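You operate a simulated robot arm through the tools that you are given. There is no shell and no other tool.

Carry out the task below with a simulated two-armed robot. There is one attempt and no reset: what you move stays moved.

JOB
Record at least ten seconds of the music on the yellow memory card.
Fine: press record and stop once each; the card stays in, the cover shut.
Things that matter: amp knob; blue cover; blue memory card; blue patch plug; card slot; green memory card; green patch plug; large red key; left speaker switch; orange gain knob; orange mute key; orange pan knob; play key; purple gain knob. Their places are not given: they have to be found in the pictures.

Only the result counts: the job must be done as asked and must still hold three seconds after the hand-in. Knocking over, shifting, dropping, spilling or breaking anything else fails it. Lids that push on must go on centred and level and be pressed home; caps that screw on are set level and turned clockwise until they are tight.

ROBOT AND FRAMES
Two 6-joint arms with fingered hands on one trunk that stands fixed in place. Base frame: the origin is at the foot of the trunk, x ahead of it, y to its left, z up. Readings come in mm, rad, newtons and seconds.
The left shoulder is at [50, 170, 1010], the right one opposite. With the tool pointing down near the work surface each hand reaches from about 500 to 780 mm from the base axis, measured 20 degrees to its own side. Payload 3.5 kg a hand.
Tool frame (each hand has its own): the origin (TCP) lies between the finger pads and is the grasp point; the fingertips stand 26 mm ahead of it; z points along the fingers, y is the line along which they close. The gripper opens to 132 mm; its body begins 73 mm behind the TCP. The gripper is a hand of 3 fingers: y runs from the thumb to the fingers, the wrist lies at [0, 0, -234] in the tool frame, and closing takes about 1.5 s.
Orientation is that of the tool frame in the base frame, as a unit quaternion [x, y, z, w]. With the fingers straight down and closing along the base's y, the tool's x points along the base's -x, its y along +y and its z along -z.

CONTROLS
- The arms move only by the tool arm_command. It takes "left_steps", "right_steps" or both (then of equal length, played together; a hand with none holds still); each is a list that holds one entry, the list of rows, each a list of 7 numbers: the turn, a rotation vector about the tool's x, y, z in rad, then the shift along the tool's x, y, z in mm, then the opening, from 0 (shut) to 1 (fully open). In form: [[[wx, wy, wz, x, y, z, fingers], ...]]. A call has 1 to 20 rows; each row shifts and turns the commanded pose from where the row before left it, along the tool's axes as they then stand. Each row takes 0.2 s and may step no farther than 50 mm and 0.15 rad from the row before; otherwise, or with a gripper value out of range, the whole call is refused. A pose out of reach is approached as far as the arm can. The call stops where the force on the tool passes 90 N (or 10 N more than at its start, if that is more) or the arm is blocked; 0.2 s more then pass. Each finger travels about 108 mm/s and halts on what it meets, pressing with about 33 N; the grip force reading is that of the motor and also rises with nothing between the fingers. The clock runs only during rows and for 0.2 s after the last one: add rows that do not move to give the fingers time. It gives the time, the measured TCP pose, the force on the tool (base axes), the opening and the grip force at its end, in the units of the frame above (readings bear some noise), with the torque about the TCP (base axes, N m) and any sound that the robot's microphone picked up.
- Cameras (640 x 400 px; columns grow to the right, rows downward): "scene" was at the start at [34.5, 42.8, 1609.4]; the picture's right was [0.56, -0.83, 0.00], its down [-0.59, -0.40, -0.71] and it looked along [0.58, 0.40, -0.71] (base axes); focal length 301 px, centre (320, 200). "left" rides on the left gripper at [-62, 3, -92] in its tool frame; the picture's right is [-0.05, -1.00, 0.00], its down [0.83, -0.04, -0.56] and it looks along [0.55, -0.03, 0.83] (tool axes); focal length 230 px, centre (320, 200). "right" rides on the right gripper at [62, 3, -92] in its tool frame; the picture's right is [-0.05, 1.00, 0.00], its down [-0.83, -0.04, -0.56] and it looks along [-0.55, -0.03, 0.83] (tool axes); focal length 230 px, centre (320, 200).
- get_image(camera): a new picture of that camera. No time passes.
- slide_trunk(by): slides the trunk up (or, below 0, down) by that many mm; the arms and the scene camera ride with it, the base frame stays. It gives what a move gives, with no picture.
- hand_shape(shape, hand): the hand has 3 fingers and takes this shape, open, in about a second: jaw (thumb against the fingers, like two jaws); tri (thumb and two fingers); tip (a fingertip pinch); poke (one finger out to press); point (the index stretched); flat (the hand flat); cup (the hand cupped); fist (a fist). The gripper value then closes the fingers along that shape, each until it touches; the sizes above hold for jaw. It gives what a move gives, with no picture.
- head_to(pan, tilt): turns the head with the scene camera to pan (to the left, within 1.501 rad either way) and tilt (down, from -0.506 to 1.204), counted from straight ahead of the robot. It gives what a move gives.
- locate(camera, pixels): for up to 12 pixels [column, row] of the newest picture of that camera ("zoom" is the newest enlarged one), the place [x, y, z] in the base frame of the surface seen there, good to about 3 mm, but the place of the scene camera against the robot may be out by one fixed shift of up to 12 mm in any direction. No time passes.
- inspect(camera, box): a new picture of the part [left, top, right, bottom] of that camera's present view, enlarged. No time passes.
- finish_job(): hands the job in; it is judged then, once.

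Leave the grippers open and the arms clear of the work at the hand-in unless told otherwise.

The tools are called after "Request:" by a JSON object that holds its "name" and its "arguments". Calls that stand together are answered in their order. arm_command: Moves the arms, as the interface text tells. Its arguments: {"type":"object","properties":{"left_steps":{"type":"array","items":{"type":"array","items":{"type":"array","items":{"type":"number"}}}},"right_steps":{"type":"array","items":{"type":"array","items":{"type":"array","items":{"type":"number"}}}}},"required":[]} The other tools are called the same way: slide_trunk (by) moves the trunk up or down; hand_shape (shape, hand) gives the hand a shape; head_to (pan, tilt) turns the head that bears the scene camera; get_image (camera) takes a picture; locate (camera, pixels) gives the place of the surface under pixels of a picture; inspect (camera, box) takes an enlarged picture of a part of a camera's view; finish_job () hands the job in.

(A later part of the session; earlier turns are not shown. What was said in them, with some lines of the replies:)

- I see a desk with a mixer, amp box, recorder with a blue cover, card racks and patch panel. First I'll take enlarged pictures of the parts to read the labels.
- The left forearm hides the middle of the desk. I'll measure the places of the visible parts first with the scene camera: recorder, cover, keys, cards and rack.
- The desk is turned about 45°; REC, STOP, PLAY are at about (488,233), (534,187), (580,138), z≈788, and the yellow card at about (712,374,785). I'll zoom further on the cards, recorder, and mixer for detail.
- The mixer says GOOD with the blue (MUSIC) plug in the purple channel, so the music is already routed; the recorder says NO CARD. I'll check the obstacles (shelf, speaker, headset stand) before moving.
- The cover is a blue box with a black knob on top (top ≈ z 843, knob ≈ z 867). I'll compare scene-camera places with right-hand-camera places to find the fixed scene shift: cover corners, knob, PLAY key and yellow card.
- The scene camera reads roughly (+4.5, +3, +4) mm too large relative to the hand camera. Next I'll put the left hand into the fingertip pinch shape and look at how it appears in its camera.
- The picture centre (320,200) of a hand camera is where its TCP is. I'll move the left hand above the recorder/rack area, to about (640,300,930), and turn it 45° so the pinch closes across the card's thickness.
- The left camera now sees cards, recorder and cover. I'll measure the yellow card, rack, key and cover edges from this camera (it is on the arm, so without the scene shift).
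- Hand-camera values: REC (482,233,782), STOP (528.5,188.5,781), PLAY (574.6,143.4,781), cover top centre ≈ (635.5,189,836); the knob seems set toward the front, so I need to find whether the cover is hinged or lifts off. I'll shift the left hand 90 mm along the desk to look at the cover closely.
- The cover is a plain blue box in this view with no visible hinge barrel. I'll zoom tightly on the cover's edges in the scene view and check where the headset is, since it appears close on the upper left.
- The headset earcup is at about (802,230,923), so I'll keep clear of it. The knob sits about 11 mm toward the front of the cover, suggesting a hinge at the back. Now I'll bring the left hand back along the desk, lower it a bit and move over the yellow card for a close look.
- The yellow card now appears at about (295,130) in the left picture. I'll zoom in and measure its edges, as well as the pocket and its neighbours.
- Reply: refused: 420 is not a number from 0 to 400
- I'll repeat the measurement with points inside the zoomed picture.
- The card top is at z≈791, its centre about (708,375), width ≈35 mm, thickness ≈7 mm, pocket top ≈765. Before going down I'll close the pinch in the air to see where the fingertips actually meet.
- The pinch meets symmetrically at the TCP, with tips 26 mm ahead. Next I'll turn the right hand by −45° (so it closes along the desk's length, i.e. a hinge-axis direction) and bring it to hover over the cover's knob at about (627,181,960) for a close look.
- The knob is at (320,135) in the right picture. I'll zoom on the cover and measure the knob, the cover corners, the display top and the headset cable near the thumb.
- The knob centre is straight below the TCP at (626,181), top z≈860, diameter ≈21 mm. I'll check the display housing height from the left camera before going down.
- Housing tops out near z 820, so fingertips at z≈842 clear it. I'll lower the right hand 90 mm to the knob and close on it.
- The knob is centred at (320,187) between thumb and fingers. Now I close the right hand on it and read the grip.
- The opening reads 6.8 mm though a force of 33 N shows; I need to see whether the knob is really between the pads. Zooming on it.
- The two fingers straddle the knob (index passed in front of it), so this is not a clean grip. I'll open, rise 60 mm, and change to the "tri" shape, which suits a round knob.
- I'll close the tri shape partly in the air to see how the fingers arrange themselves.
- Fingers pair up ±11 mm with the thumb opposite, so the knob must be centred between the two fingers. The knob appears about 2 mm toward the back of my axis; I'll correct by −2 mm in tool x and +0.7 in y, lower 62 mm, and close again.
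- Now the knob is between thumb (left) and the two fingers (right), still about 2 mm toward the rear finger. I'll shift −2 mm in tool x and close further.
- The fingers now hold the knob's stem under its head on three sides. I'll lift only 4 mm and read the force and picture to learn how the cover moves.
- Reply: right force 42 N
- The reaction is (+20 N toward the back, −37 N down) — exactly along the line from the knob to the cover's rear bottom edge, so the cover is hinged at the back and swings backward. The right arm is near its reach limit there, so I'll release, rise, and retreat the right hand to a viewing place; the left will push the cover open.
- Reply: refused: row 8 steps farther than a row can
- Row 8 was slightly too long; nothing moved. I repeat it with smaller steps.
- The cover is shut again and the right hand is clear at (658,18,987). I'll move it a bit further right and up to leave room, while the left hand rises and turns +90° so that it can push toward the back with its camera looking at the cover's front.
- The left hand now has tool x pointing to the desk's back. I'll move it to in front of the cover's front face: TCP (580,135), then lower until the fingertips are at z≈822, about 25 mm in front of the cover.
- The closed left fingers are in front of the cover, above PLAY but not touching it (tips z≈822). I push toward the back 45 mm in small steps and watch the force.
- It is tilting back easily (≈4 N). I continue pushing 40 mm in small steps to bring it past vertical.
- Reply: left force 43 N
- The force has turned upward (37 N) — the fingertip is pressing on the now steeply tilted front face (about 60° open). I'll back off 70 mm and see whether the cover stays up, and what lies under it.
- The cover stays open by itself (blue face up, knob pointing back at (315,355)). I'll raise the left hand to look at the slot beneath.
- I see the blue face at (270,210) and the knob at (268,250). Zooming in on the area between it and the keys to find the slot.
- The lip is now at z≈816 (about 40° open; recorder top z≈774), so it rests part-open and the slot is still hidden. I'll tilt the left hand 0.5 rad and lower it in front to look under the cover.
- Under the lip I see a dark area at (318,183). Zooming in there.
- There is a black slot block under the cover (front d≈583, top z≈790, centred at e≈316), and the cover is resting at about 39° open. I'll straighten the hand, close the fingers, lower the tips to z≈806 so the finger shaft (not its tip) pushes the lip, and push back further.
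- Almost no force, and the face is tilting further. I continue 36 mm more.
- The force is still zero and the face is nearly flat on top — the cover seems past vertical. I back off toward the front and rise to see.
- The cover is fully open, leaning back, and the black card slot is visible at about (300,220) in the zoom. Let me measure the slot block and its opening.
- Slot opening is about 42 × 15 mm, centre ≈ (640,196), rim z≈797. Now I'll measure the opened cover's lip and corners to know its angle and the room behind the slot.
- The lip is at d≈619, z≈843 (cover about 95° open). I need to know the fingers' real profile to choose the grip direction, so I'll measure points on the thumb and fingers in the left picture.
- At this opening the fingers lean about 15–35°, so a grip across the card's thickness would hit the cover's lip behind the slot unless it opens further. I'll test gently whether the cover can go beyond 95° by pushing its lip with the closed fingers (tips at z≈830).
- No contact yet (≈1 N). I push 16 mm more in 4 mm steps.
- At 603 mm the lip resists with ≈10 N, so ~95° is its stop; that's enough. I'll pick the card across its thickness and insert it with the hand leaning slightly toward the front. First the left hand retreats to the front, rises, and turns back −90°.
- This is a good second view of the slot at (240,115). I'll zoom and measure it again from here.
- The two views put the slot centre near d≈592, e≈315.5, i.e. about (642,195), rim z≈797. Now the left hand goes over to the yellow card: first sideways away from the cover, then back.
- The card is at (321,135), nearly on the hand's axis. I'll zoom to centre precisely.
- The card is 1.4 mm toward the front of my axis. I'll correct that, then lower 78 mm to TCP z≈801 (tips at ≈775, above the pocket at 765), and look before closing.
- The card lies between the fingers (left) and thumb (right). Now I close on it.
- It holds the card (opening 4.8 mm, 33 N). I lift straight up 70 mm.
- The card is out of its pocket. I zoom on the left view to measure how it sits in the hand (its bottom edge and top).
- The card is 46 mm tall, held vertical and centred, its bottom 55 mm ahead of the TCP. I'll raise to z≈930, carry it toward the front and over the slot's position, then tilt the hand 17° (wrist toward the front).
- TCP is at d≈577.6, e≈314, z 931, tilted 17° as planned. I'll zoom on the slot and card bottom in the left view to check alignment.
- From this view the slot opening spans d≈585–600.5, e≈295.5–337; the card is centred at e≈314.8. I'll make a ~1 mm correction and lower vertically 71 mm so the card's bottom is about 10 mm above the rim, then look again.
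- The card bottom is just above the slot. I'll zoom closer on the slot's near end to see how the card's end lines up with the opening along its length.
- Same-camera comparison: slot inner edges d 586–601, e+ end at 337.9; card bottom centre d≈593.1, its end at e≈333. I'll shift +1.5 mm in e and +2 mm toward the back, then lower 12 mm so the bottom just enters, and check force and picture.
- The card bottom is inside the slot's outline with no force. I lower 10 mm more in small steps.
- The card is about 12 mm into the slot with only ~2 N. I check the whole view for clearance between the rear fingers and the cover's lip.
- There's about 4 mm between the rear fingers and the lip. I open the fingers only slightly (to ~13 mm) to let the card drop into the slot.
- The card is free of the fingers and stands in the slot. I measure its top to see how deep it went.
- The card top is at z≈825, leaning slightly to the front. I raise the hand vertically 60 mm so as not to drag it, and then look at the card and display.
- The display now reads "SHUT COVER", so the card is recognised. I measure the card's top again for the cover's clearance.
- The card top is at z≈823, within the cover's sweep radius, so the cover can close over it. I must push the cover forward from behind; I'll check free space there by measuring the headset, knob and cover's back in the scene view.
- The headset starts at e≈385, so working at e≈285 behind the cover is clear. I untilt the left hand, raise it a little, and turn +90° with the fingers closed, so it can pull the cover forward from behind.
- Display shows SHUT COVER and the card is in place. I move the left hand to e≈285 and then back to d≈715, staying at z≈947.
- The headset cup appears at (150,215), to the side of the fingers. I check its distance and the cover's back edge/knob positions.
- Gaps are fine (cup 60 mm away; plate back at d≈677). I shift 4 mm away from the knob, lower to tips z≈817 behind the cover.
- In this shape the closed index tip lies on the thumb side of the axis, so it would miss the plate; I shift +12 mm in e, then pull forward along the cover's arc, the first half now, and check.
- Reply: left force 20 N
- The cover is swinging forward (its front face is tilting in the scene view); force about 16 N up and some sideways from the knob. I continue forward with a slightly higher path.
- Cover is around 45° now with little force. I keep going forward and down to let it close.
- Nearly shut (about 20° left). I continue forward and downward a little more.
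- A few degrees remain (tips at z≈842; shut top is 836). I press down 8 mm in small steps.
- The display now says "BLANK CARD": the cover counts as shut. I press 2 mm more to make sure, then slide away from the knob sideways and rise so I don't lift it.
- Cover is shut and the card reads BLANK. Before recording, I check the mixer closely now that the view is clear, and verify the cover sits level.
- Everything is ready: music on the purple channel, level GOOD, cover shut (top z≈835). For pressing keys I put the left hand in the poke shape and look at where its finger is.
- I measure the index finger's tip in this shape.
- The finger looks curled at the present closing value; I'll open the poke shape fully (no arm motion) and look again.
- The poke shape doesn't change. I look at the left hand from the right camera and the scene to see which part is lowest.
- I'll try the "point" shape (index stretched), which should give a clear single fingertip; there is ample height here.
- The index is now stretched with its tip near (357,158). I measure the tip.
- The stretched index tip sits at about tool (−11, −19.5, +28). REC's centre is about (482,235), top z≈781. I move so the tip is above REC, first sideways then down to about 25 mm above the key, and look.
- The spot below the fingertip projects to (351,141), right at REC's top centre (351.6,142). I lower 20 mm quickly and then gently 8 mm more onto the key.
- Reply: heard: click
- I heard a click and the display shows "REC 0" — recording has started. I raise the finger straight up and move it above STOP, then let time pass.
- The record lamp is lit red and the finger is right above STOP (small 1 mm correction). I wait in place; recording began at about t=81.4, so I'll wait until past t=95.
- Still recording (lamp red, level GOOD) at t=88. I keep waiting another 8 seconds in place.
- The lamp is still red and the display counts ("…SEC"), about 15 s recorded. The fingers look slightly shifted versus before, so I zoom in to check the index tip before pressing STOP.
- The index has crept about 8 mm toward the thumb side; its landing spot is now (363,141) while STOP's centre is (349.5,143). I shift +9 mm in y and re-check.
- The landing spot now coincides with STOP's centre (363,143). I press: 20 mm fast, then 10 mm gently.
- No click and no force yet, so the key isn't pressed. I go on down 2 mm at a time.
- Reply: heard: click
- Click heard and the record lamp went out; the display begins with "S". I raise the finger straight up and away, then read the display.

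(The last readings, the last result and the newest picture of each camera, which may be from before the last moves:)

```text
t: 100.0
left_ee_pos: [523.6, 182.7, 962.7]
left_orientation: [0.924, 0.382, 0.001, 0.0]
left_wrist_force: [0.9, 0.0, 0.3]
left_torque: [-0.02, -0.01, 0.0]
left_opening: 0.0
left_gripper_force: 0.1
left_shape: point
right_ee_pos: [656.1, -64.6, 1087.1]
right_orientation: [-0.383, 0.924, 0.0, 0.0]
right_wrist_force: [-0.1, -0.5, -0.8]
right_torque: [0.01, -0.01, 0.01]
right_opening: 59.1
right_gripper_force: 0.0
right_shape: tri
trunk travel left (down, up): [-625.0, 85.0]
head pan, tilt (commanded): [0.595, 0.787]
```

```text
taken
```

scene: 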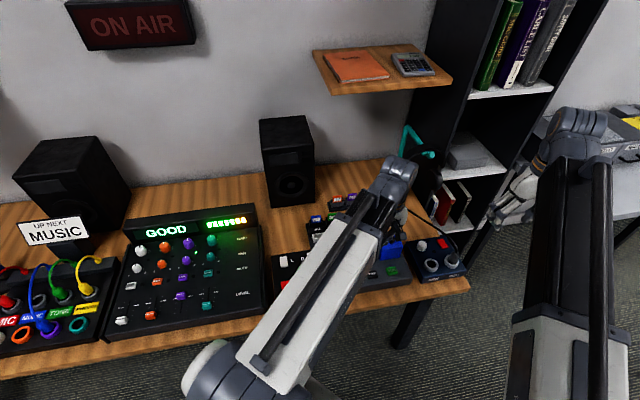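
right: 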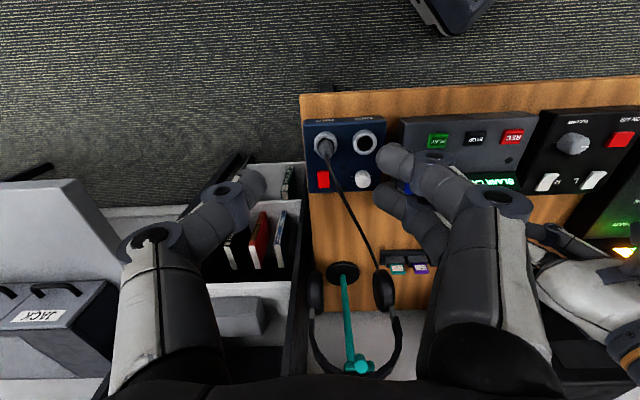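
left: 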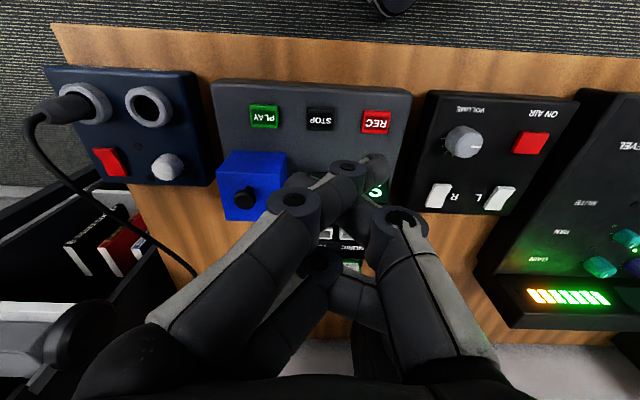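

Now I move the left arm away from the work, up and toward its starting place, and open the right hand.

Request:
{"name": "arm_command", "arguments": {"left_steps": [[[0, 0, 0, 0, 0, -40, 0], [0, 0, 0, 19.4, -33.6, -13, 0], [0, 0, 0, 19.4, -33.6, -13, 0], [0, 0, 0, 19.4, -33.6, -13, 0], [0, 0, 0, 19.4, -33.6, -13, 0], [0, 0, 0, 19.4, -33.6, -13, 0], [0, 0, 0, 19.4, -33.6, 0, 0], [0, 0, 0, 19.4, -33.6, 0, 0], [0, 0, 0, 19.4, -33.6, 0, 0]]]}}

Request:
{"name": "hand_shape", "arguments": {"hand": "left", "shape": "jaw"}}

Request:
{"name": "hand_shape", "arguments": {"hand": "right", "shape": "jaw"}}

Request:
{"name": "get_image", "arguments": {"camera": "scene"}}

Request:
{"name": "inspect", "arguments": {"camera": "scene", "box": [290, 180, 480, 310]}}

```text
t: 102.0
left_ee_pos: [440.5, 486.9, 1064.8]
left_orientation: [0.925, 0.381, 0.0, -0.001]
left_wrist_force: [-0.9, 1.0, -0.4]
left_torque: [0.0, 0.01, 0.0]
left_opening: 0.1
left_gripper_force: 0.1
left_shape: point
right_ee_pos: [656.4, -64.1, 1087.0]
right_orientation: [-0.383, 0.924, 0.0, 0.0]
right_wrist_force: [0.5, 0.0, -0.5]
right_torque: [0.04, 0.01, 0.03]
right_opening: 59.0
right_gripper_force: 0.0
right_shape: tri
trunk travel left (down, up): [-625.0, 85.0]
head pan, tilt (commanded): [0.595, 0.787]
```

```text
t: 102.9
left_ee_pos: [440.3, 484.8, 1065.3]
left_orientation: [0.924, 0.383, 0.0, 0.0]
left_wrist_force: [0.2, -0.9, -0.3]
left_torque: [0.01, 0.01, 0.02]
left_opening: 95.0
left_gripper_force: 0.0
left_shape: jaw
right_ee_pos: [657.4, -65.4, 1086.9]
right_orientation: [-0.382, 0.924, 0.001, 0.0]
right_wrist_force: [-0.3, -0.7, 1.0]
right_torque: [-0.02, 0.02, -0.03]
right_opening: 58.9
right_gripper_force: 0.1
right_shape: tri
trunk travel left (down, up): [-625.0, 85.0]
head pan, tilt (commanded): [0.595, 0.787]
```

```text
t: 103.8
left_ee_pos: [440.7, 484.4, 1065.1]
left_orientation: [0.924, 0.382, 0.0, 0.0]
left_wrist_force: [0.6, 0.1, -0.1]
left_torque: [-0.04, 0.0, 0.02]
left_opening: 95.0
left_gripper_force: 0.0
left_shape: jaw
right_ee_pos: [657.0, -65.6, 1086.9]
right_orientation: [-0.383, 0.924, -0.001, -0.001]
right_wrist_force: [0.0, 0.0, -0.2]
right_torque: [0.02, 0.02, 0.02]
right_opening: 131.7
right_gripper_force: 0.0
right_shape: jaw
trunk travel left (down, up): [-625.0, 85.0]
head pan, tilt (commanded): [0.595, 0.787]
```

```text
taken
```

scene: 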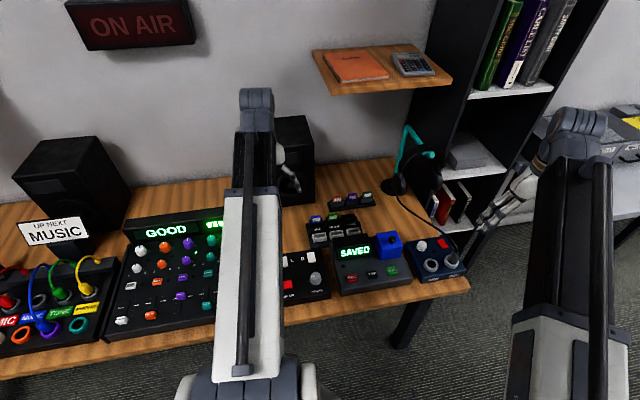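

```text
3.08 times, centred on (385, 245) of scene
```

zoom: 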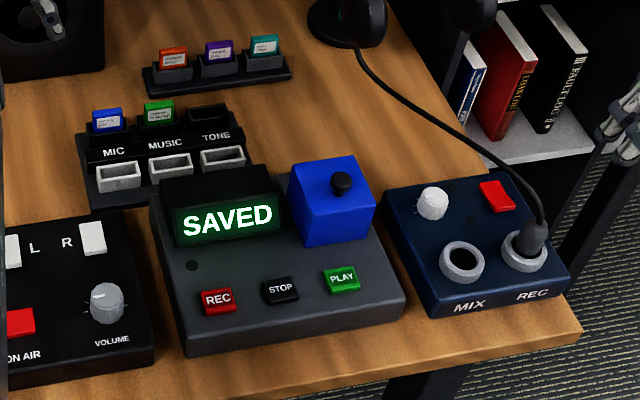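

The recorder shows "SAVED", with about 17 s recorded. The yellow card is in, the cover is shut, the other cards and devices haven't moved, and both hands are open and clear. I hand the job in.

Request:
{"name": "finish_job", "arguments": {}}

```text
The job is handed in.
```

I recorded about 17 seconds of the music on the yellow memory card, and the recorder's display reads "SAVED". I handed the job in; no verdict came back.

- **Routing:** the music's blue plug was already in the mixer's purple channel and the level read "GOOD", so I left the mixer and patch panel alone.
- **Card and cover:** I pushed the blue cover open, moved the yellow card from its rack to the card slot and shut the cover again. The display changed to "BLANK CARD" once it was shut. The card leaned slightly towards the front in the slot, but it stayed in and the recorder accepted it.
- **Keys:** I pressed REC and STOP once each, and heard one click for each press.
- **At the end:** the card was in and the cover shut. The cards and devices in view looked unmoved, and both hands were open and clear of the work.
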